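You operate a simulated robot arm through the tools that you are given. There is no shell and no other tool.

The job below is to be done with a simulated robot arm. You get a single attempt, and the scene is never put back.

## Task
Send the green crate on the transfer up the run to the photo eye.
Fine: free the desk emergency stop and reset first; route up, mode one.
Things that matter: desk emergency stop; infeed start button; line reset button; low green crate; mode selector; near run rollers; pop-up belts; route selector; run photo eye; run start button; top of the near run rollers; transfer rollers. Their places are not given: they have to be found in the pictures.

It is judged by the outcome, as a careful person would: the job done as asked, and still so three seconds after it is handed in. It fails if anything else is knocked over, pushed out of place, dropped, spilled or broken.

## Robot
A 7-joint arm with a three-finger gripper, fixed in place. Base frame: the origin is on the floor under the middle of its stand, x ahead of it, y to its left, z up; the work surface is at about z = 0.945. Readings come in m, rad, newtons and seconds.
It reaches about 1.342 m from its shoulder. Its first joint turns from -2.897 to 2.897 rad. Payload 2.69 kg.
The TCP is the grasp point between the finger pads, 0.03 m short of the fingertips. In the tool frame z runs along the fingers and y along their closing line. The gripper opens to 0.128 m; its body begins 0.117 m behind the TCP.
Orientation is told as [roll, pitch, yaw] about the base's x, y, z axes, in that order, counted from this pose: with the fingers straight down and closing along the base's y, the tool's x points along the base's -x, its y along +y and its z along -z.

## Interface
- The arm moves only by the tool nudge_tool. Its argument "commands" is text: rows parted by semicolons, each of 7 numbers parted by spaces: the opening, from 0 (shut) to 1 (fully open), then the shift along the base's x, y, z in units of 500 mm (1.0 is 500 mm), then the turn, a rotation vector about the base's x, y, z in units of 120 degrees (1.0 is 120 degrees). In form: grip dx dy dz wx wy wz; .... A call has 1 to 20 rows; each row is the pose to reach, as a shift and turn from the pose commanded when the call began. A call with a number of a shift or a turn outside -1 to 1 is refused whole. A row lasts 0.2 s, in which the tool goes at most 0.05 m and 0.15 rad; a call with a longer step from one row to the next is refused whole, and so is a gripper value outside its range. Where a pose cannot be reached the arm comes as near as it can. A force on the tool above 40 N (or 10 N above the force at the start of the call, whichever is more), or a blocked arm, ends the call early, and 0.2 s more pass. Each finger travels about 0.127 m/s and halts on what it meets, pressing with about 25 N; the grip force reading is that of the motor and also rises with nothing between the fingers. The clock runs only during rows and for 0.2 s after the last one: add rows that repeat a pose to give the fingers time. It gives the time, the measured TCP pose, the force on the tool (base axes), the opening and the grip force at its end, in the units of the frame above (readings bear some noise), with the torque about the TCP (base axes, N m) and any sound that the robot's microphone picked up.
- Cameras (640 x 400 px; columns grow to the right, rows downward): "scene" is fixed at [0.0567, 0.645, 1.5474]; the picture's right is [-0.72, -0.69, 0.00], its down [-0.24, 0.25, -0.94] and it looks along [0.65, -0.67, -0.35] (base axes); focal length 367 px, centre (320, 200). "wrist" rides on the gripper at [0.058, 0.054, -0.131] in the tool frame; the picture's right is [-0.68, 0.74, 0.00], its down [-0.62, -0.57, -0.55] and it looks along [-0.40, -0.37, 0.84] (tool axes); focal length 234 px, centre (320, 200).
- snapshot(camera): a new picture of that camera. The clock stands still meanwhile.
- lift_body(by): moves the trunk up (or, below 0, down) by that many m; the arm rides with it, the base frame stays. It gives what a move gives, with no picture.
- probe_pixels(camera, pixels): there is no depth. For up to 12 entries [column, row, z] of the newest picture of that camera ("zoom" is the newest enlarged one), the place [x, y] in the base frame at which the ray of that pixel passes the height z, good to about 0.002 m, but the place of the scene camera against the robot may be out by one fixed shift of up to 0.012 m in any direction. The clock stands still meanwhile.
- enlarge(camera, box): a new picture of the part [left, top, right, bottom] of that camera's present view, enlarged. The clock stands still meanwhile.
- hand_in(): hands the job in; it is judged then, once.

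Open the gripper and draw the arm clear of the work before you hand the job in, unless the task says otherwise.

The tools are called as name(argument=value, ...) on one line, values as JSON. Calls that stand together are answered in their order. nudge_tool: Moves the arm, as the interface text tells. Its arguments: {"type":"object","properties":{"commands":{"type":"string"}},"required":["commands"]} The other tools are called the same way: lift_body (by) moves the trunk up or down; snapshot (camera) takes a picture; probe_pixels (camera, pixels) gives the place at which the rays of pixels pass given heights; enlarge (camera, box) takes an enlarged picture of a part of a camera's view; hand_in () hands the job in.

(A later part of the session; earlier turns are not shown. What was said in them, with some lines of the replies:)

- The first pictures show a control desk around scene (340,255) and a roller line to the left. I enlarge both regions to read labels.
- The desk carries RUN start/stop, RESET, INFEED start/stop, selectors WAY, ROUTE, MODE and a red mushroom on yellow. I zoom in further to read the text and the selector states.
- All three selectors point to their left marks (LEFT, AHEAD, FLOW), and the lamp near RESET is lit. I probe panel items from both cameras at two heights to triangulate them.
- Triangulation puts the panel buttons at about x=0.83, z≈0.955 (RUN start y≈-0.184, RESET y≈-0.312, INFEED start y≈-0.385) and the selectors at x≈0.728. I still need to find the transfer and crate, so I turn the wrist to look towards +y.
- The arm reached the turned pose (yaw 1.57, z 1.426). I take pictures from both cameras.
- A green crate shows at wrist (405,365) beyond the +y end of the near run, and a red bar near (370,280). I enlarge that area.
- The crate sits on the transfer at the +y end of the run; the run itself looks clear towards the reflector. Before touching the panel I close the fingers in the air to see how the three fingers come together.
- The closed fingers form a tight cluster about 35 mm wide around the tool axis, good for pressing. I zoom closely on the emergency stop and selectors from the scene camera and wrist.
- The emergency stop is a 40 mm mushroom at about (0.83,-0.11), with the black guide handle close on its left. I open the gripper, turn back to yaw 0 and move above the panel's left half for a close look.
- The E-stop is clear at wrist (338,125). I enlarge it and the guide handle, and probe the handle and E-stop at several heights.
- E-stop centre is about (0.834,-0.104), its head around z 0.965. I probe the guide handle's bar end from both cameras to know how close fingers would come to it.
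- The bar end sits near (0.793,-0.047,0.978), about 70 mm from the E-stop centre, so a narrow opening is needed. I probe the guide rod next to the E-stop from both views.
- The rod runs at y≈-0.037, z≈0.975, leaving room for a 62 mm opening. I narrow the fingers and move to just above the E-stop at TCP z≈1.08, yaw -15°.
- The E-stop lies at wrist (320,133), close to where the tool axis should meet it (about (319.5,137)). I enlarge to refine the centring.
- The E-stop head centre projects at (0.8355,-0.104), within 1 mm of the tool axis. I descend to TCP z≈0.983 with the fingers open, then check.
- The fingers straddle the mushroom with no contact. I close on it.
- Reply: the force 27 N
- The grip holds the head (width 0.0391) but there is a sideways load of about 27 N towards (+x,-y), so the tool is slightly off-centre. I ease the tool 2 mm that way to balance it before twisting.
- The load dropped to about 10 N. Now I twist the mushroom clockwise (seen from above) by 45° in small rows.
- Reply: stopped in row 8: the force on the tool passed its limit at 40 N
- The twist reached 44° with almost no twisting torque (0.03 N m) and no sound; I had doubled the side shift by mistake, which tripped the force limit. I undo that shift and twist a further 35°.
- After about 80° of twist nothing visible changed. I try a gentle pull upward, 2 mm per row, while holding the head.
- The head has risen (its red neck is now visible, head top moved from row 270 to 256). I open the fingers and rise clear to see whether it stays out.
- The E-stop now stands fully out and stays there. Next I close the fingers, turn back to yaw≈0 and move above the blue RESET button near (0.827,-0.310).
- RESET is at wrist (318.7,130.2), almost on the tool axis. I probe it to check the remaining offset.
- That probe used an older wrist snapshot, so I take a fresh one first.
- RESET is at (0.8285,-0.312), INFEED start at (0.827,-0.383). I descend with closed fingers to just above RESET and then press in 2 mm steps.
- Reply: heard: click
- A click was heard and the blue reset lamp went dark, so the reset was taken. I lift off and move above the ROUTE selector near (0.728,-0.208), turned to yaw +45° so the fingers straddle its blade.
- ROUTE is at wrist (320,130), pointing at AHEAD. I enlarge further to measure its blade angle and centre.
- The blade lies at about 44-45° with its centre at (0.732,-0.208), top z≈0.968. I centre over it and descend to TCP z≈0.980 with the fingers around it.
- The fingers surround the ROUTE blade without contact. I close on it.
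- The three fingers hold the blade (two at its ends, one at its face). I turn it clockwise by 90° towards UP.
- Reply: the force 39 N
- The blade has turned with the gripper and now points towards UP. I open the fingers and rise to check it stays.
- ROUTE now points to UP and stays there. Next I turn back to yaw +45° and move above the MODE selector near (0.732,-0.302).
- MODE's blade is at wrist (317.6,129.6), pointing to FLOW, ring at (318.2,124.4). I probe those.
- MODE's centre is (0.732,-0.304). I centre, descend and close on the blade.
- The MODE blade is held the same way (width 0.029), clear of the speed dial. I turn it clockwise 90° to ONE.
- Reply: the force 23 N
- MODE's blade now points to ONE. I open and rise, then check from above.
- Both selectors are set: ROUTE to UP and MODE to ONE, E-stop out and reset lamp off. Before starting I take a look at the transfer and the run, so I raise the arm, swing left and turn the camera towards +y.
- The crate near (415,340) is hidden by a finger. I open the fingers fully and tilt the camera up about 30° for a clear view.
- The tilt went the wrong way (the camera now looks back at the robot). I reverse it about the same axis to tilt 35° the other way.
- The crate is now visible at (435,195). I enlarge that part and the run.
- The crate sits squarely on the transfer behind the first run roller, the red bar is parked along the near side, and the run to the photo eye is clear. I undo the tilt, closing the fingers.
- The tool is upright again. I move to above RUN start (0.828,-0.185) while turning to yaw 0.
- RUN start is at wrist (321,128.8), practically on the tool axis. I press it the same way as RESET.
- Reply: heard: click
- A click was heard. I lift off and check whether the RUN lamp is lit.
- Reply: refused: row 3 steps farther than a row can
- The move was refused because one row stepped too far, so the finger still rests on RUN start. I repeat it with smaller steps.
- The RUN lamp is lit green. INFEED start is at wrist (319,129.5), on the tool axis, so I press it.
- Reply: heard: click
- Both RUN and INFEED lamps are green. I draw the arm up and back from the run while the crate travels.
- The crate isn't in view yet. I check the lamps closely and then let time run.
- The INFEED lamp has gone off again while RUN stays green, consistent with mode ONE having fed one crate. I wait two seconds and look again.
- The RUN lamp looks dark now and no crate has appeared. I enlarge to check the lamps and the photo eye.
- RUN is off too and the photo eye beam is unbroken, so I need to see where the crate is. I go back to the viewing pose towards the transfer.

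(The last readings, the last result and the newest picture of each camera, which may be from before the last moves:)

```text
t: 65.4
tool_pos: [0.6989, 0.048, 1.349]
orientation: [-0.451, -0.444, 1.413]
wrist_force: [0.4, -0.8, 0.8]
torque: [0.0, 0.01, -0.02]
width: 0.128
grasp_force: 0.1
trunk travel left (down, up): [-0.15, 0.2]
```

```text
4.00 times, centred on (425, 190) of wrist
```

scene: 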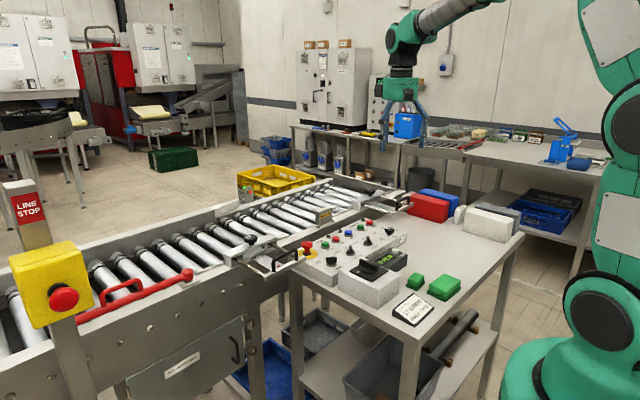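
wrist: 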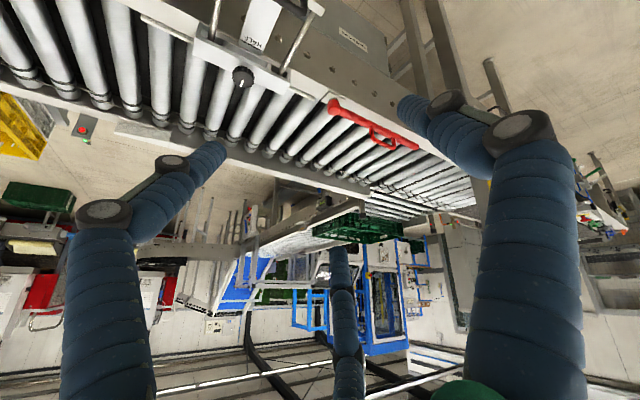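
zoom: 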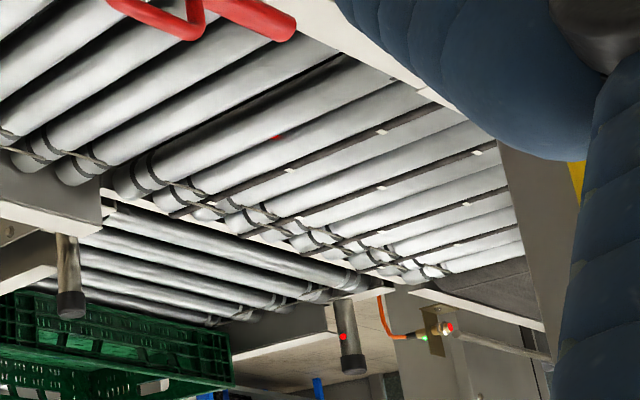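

The crate has left the transfer and now stands on the other roller run (zoom (240,365)), with the pop-up belts visible on the empty transfer. I enlarge there to see whether it is at that run's photo eye and what its counter shows.

enlarge(camera="wrist", box=[290, 170, 430, 260])

enlarge(camera="wrist", box=[230, 180, 340, 260])

enlarge(camera="scene", box=[370, 225, 420, 265])

enlarge(camera="scene", box=[0, 60, 260, 220])

```text
4.44 times, centred on (360, 215) of wrist
```

zoom: 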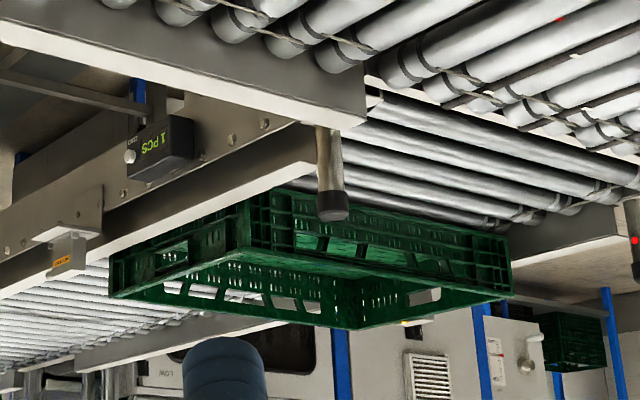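

```text
5.00 times, centred on (285, 220) of wrist
```

zoom: 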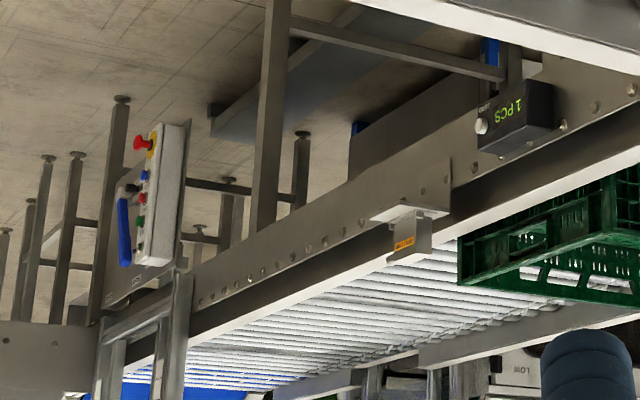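

```text
10.00 times, centred on (395, 245) of scene
```

zoom: 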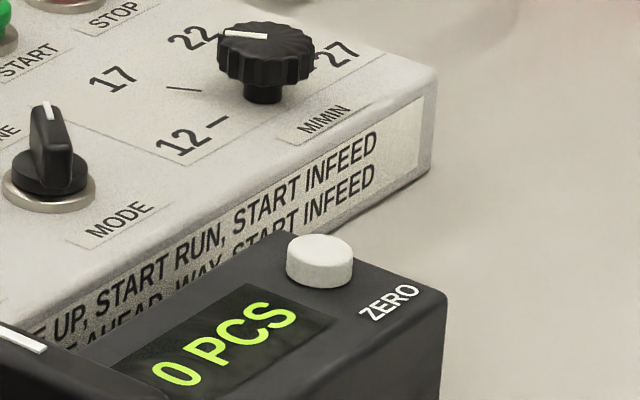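

```text
2.46 times, centred on (130, 140) of scene
```

zoom: 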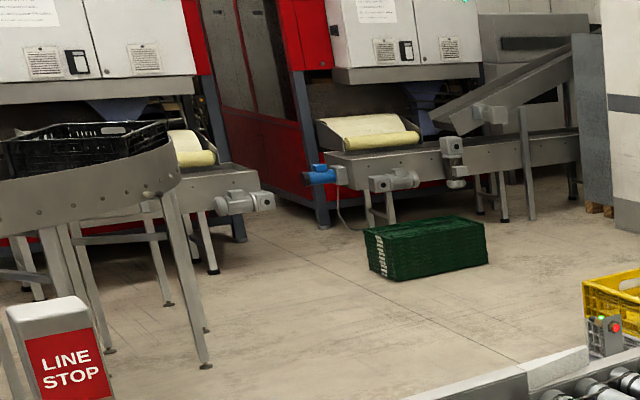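

The other run's counter went from 0 to 1 PCS, RUN and INFEED switched themselves off (mode ONE), and the crate's leading edge is beside that run's reflector. To confirm it is in the beam I raise the camera for a better view.

nudge_tool(commands="1 0.03 0.03 0.07 0 0 0; 1 0.06 0.06 0.14 0 0 0; 1 0.09 0.09 0.21 0 0 0; 1 0.12 0.12 0.28 0 0 0; 1 0.15 0.15 0.35 0 0 0; 1 0.18 0.18 0.4 0 0 0; 1 0.18 0.18 0.4 0 0 0")

snapshot(camera="wrist")

enlarge(camera="wrist", box=[250, 120, 450, 250])

```text
t: 67.0
tool_pos: [0.7883, 0.1387, 1.5487]
orientation: [-0.452, -0.442, 1.412]
wrist_force: [0.8, 0.3, 0.0]
torque: [0.0, 0.01, -0.02]
width: 0.128
grasp_force: 0.0
trunk travel left (down, up): [-0.15, 0.2]
```

```text
taken
```

wrist: 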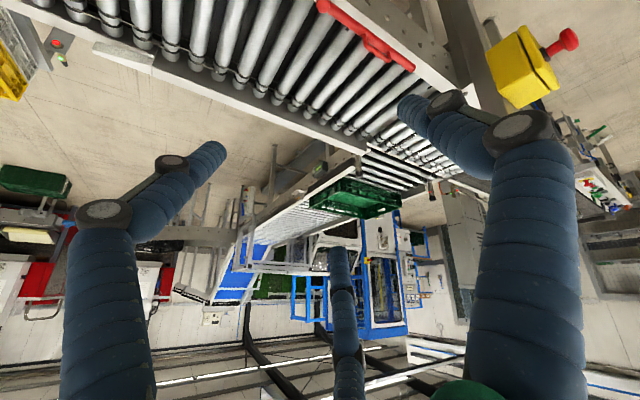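

```text
3.08 times, centred on (350, 185) of wrist
```

zoom: 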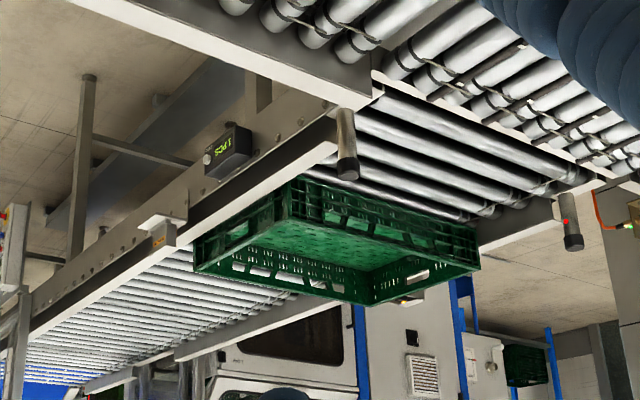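

I zoom in closer on the crate's leading corner and the reflector.

enlarge(camera="wrist", box=[285, 180, 405, 230])

probe_pixels(camera="zoom", pixels=[[320, 200, 0.95], [320, 200, 1.0], [320, 200, 1.05]])

```text
5.33 times, centred on (345, 205) of wrist
```

zoom: 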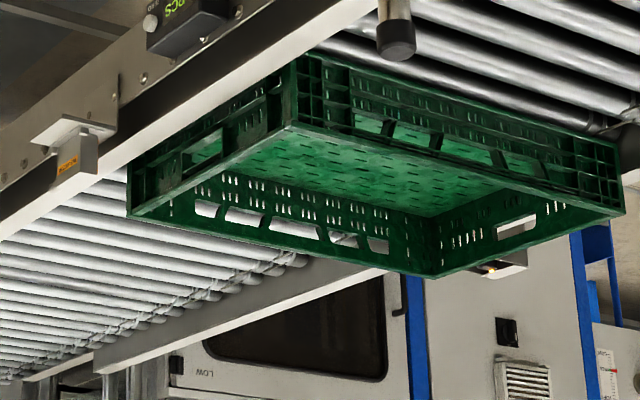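

```text
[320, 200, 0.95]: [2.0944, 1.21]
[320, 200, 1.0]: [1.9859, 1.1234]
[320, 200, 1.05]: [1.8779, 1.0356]
```

The photo eye on the far frame shows an amber light behind the crate, and the line from reflector to eye passes through the crate: it stopped in the beam. I undo the tilt and draw the arm back to a clear upright pose.

nudge_tool(commands="1 -0.03 0 0 -0.034 0.053 0; 1 -0.06 -0.03 0 -0.068 0.106 0; 1 -0.09 -0.06 0 -0.102 0.159 0; 1 -0.12 -0.09 0 -0.136 0.212 0; 1 -0.15 -0.12 0 -0.16 0.25 0; 1 -0.18 -0.17 0 -0.16 0.25 0; 1 -0.22 -0.24 0 -0.16 0.25 0; 1 -0.26 -0.32 0 -0.16 0.25 0; 1 -0.28 -0.4 0 -0.16 0.25 0; 1 -0.28 -0.4 0 -0.16 0.25 0")

snapshot(camera="scene")

enlarge(camera="scene", box=[260, 180, 460, 305])

snapshot(camera="wrist")

```text
t: 69.2
tool_pos: [0.6473, -0.064, 1.5519]
orientation: [-0.002, 0.003, 1.31]
wrist_force: [-0.4, 0.1, -0.2]
torque: [0.07, 0.01, 0.0]
width: 0.1281
grasp_force: 0.0
trunk travel left (down, up): [-0.15, 0.2]
```

```text
taken
```

scene: 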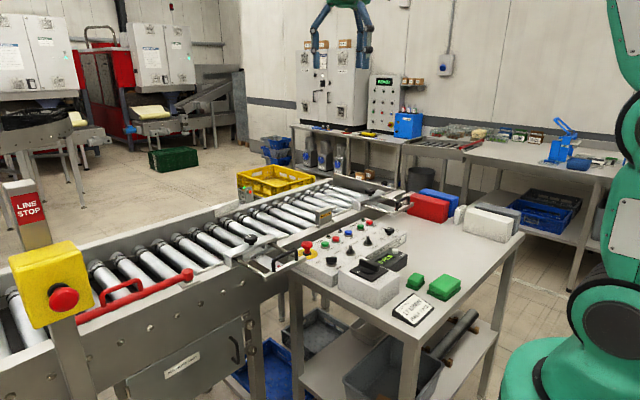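

```text
3.20 times, centred on (360, 242) of scene
```

zoom: 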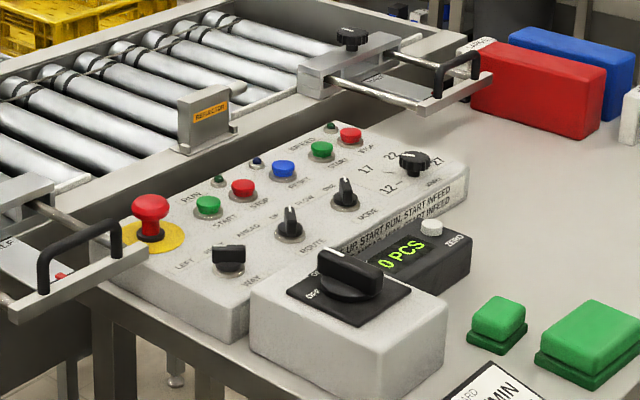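

```text
taken
```

wrist: 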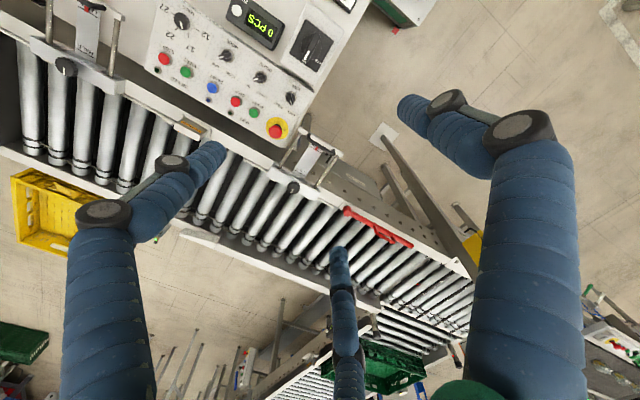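

The crate rests still on the run at the photo eye. The E-stop is out, ROUTE is at UP, MODE is at ONE and nothing else has moved. The gripper is open and the arm is well clear, so I hand the job in.

hand_in()

```text
The job is handed in.
```

The green crate went from the transfer up the run and stopped at the photo eye, and I've handed the job in.

- **Desk emergency stop:** I twisted it about 80° with no visible change. It came free when I pulled it up, and it stayed out.
- **Reset:** I pressed the line reset. It clicked and the blue lamp went out.
- **Selectors:** Route went from AHEAD to UP, and mode from FLOW to ONE. I left the speed dial, guides and everything else as they were.
- **Starts:** I pressed run start, then infeed start, and both lamps lit green. Both switched off by themselves within a few seconds, as the crate moved off the transfer and up the run.
- **Final position:** The crate sits on the run that leads away from the transfer, across the beam between the reflector and the photo eye. The eye shows amber and that run's counter went from 0 to 1.

I took "the run" to be this one, not the rollers beside the desk, which have their own photo eye and reflector. Route UP sent the crate there, and it stopped on its own once it was in the beam.

At hand-in the arm was back with the gripper open, and the last pictures show nothing else disturbed.
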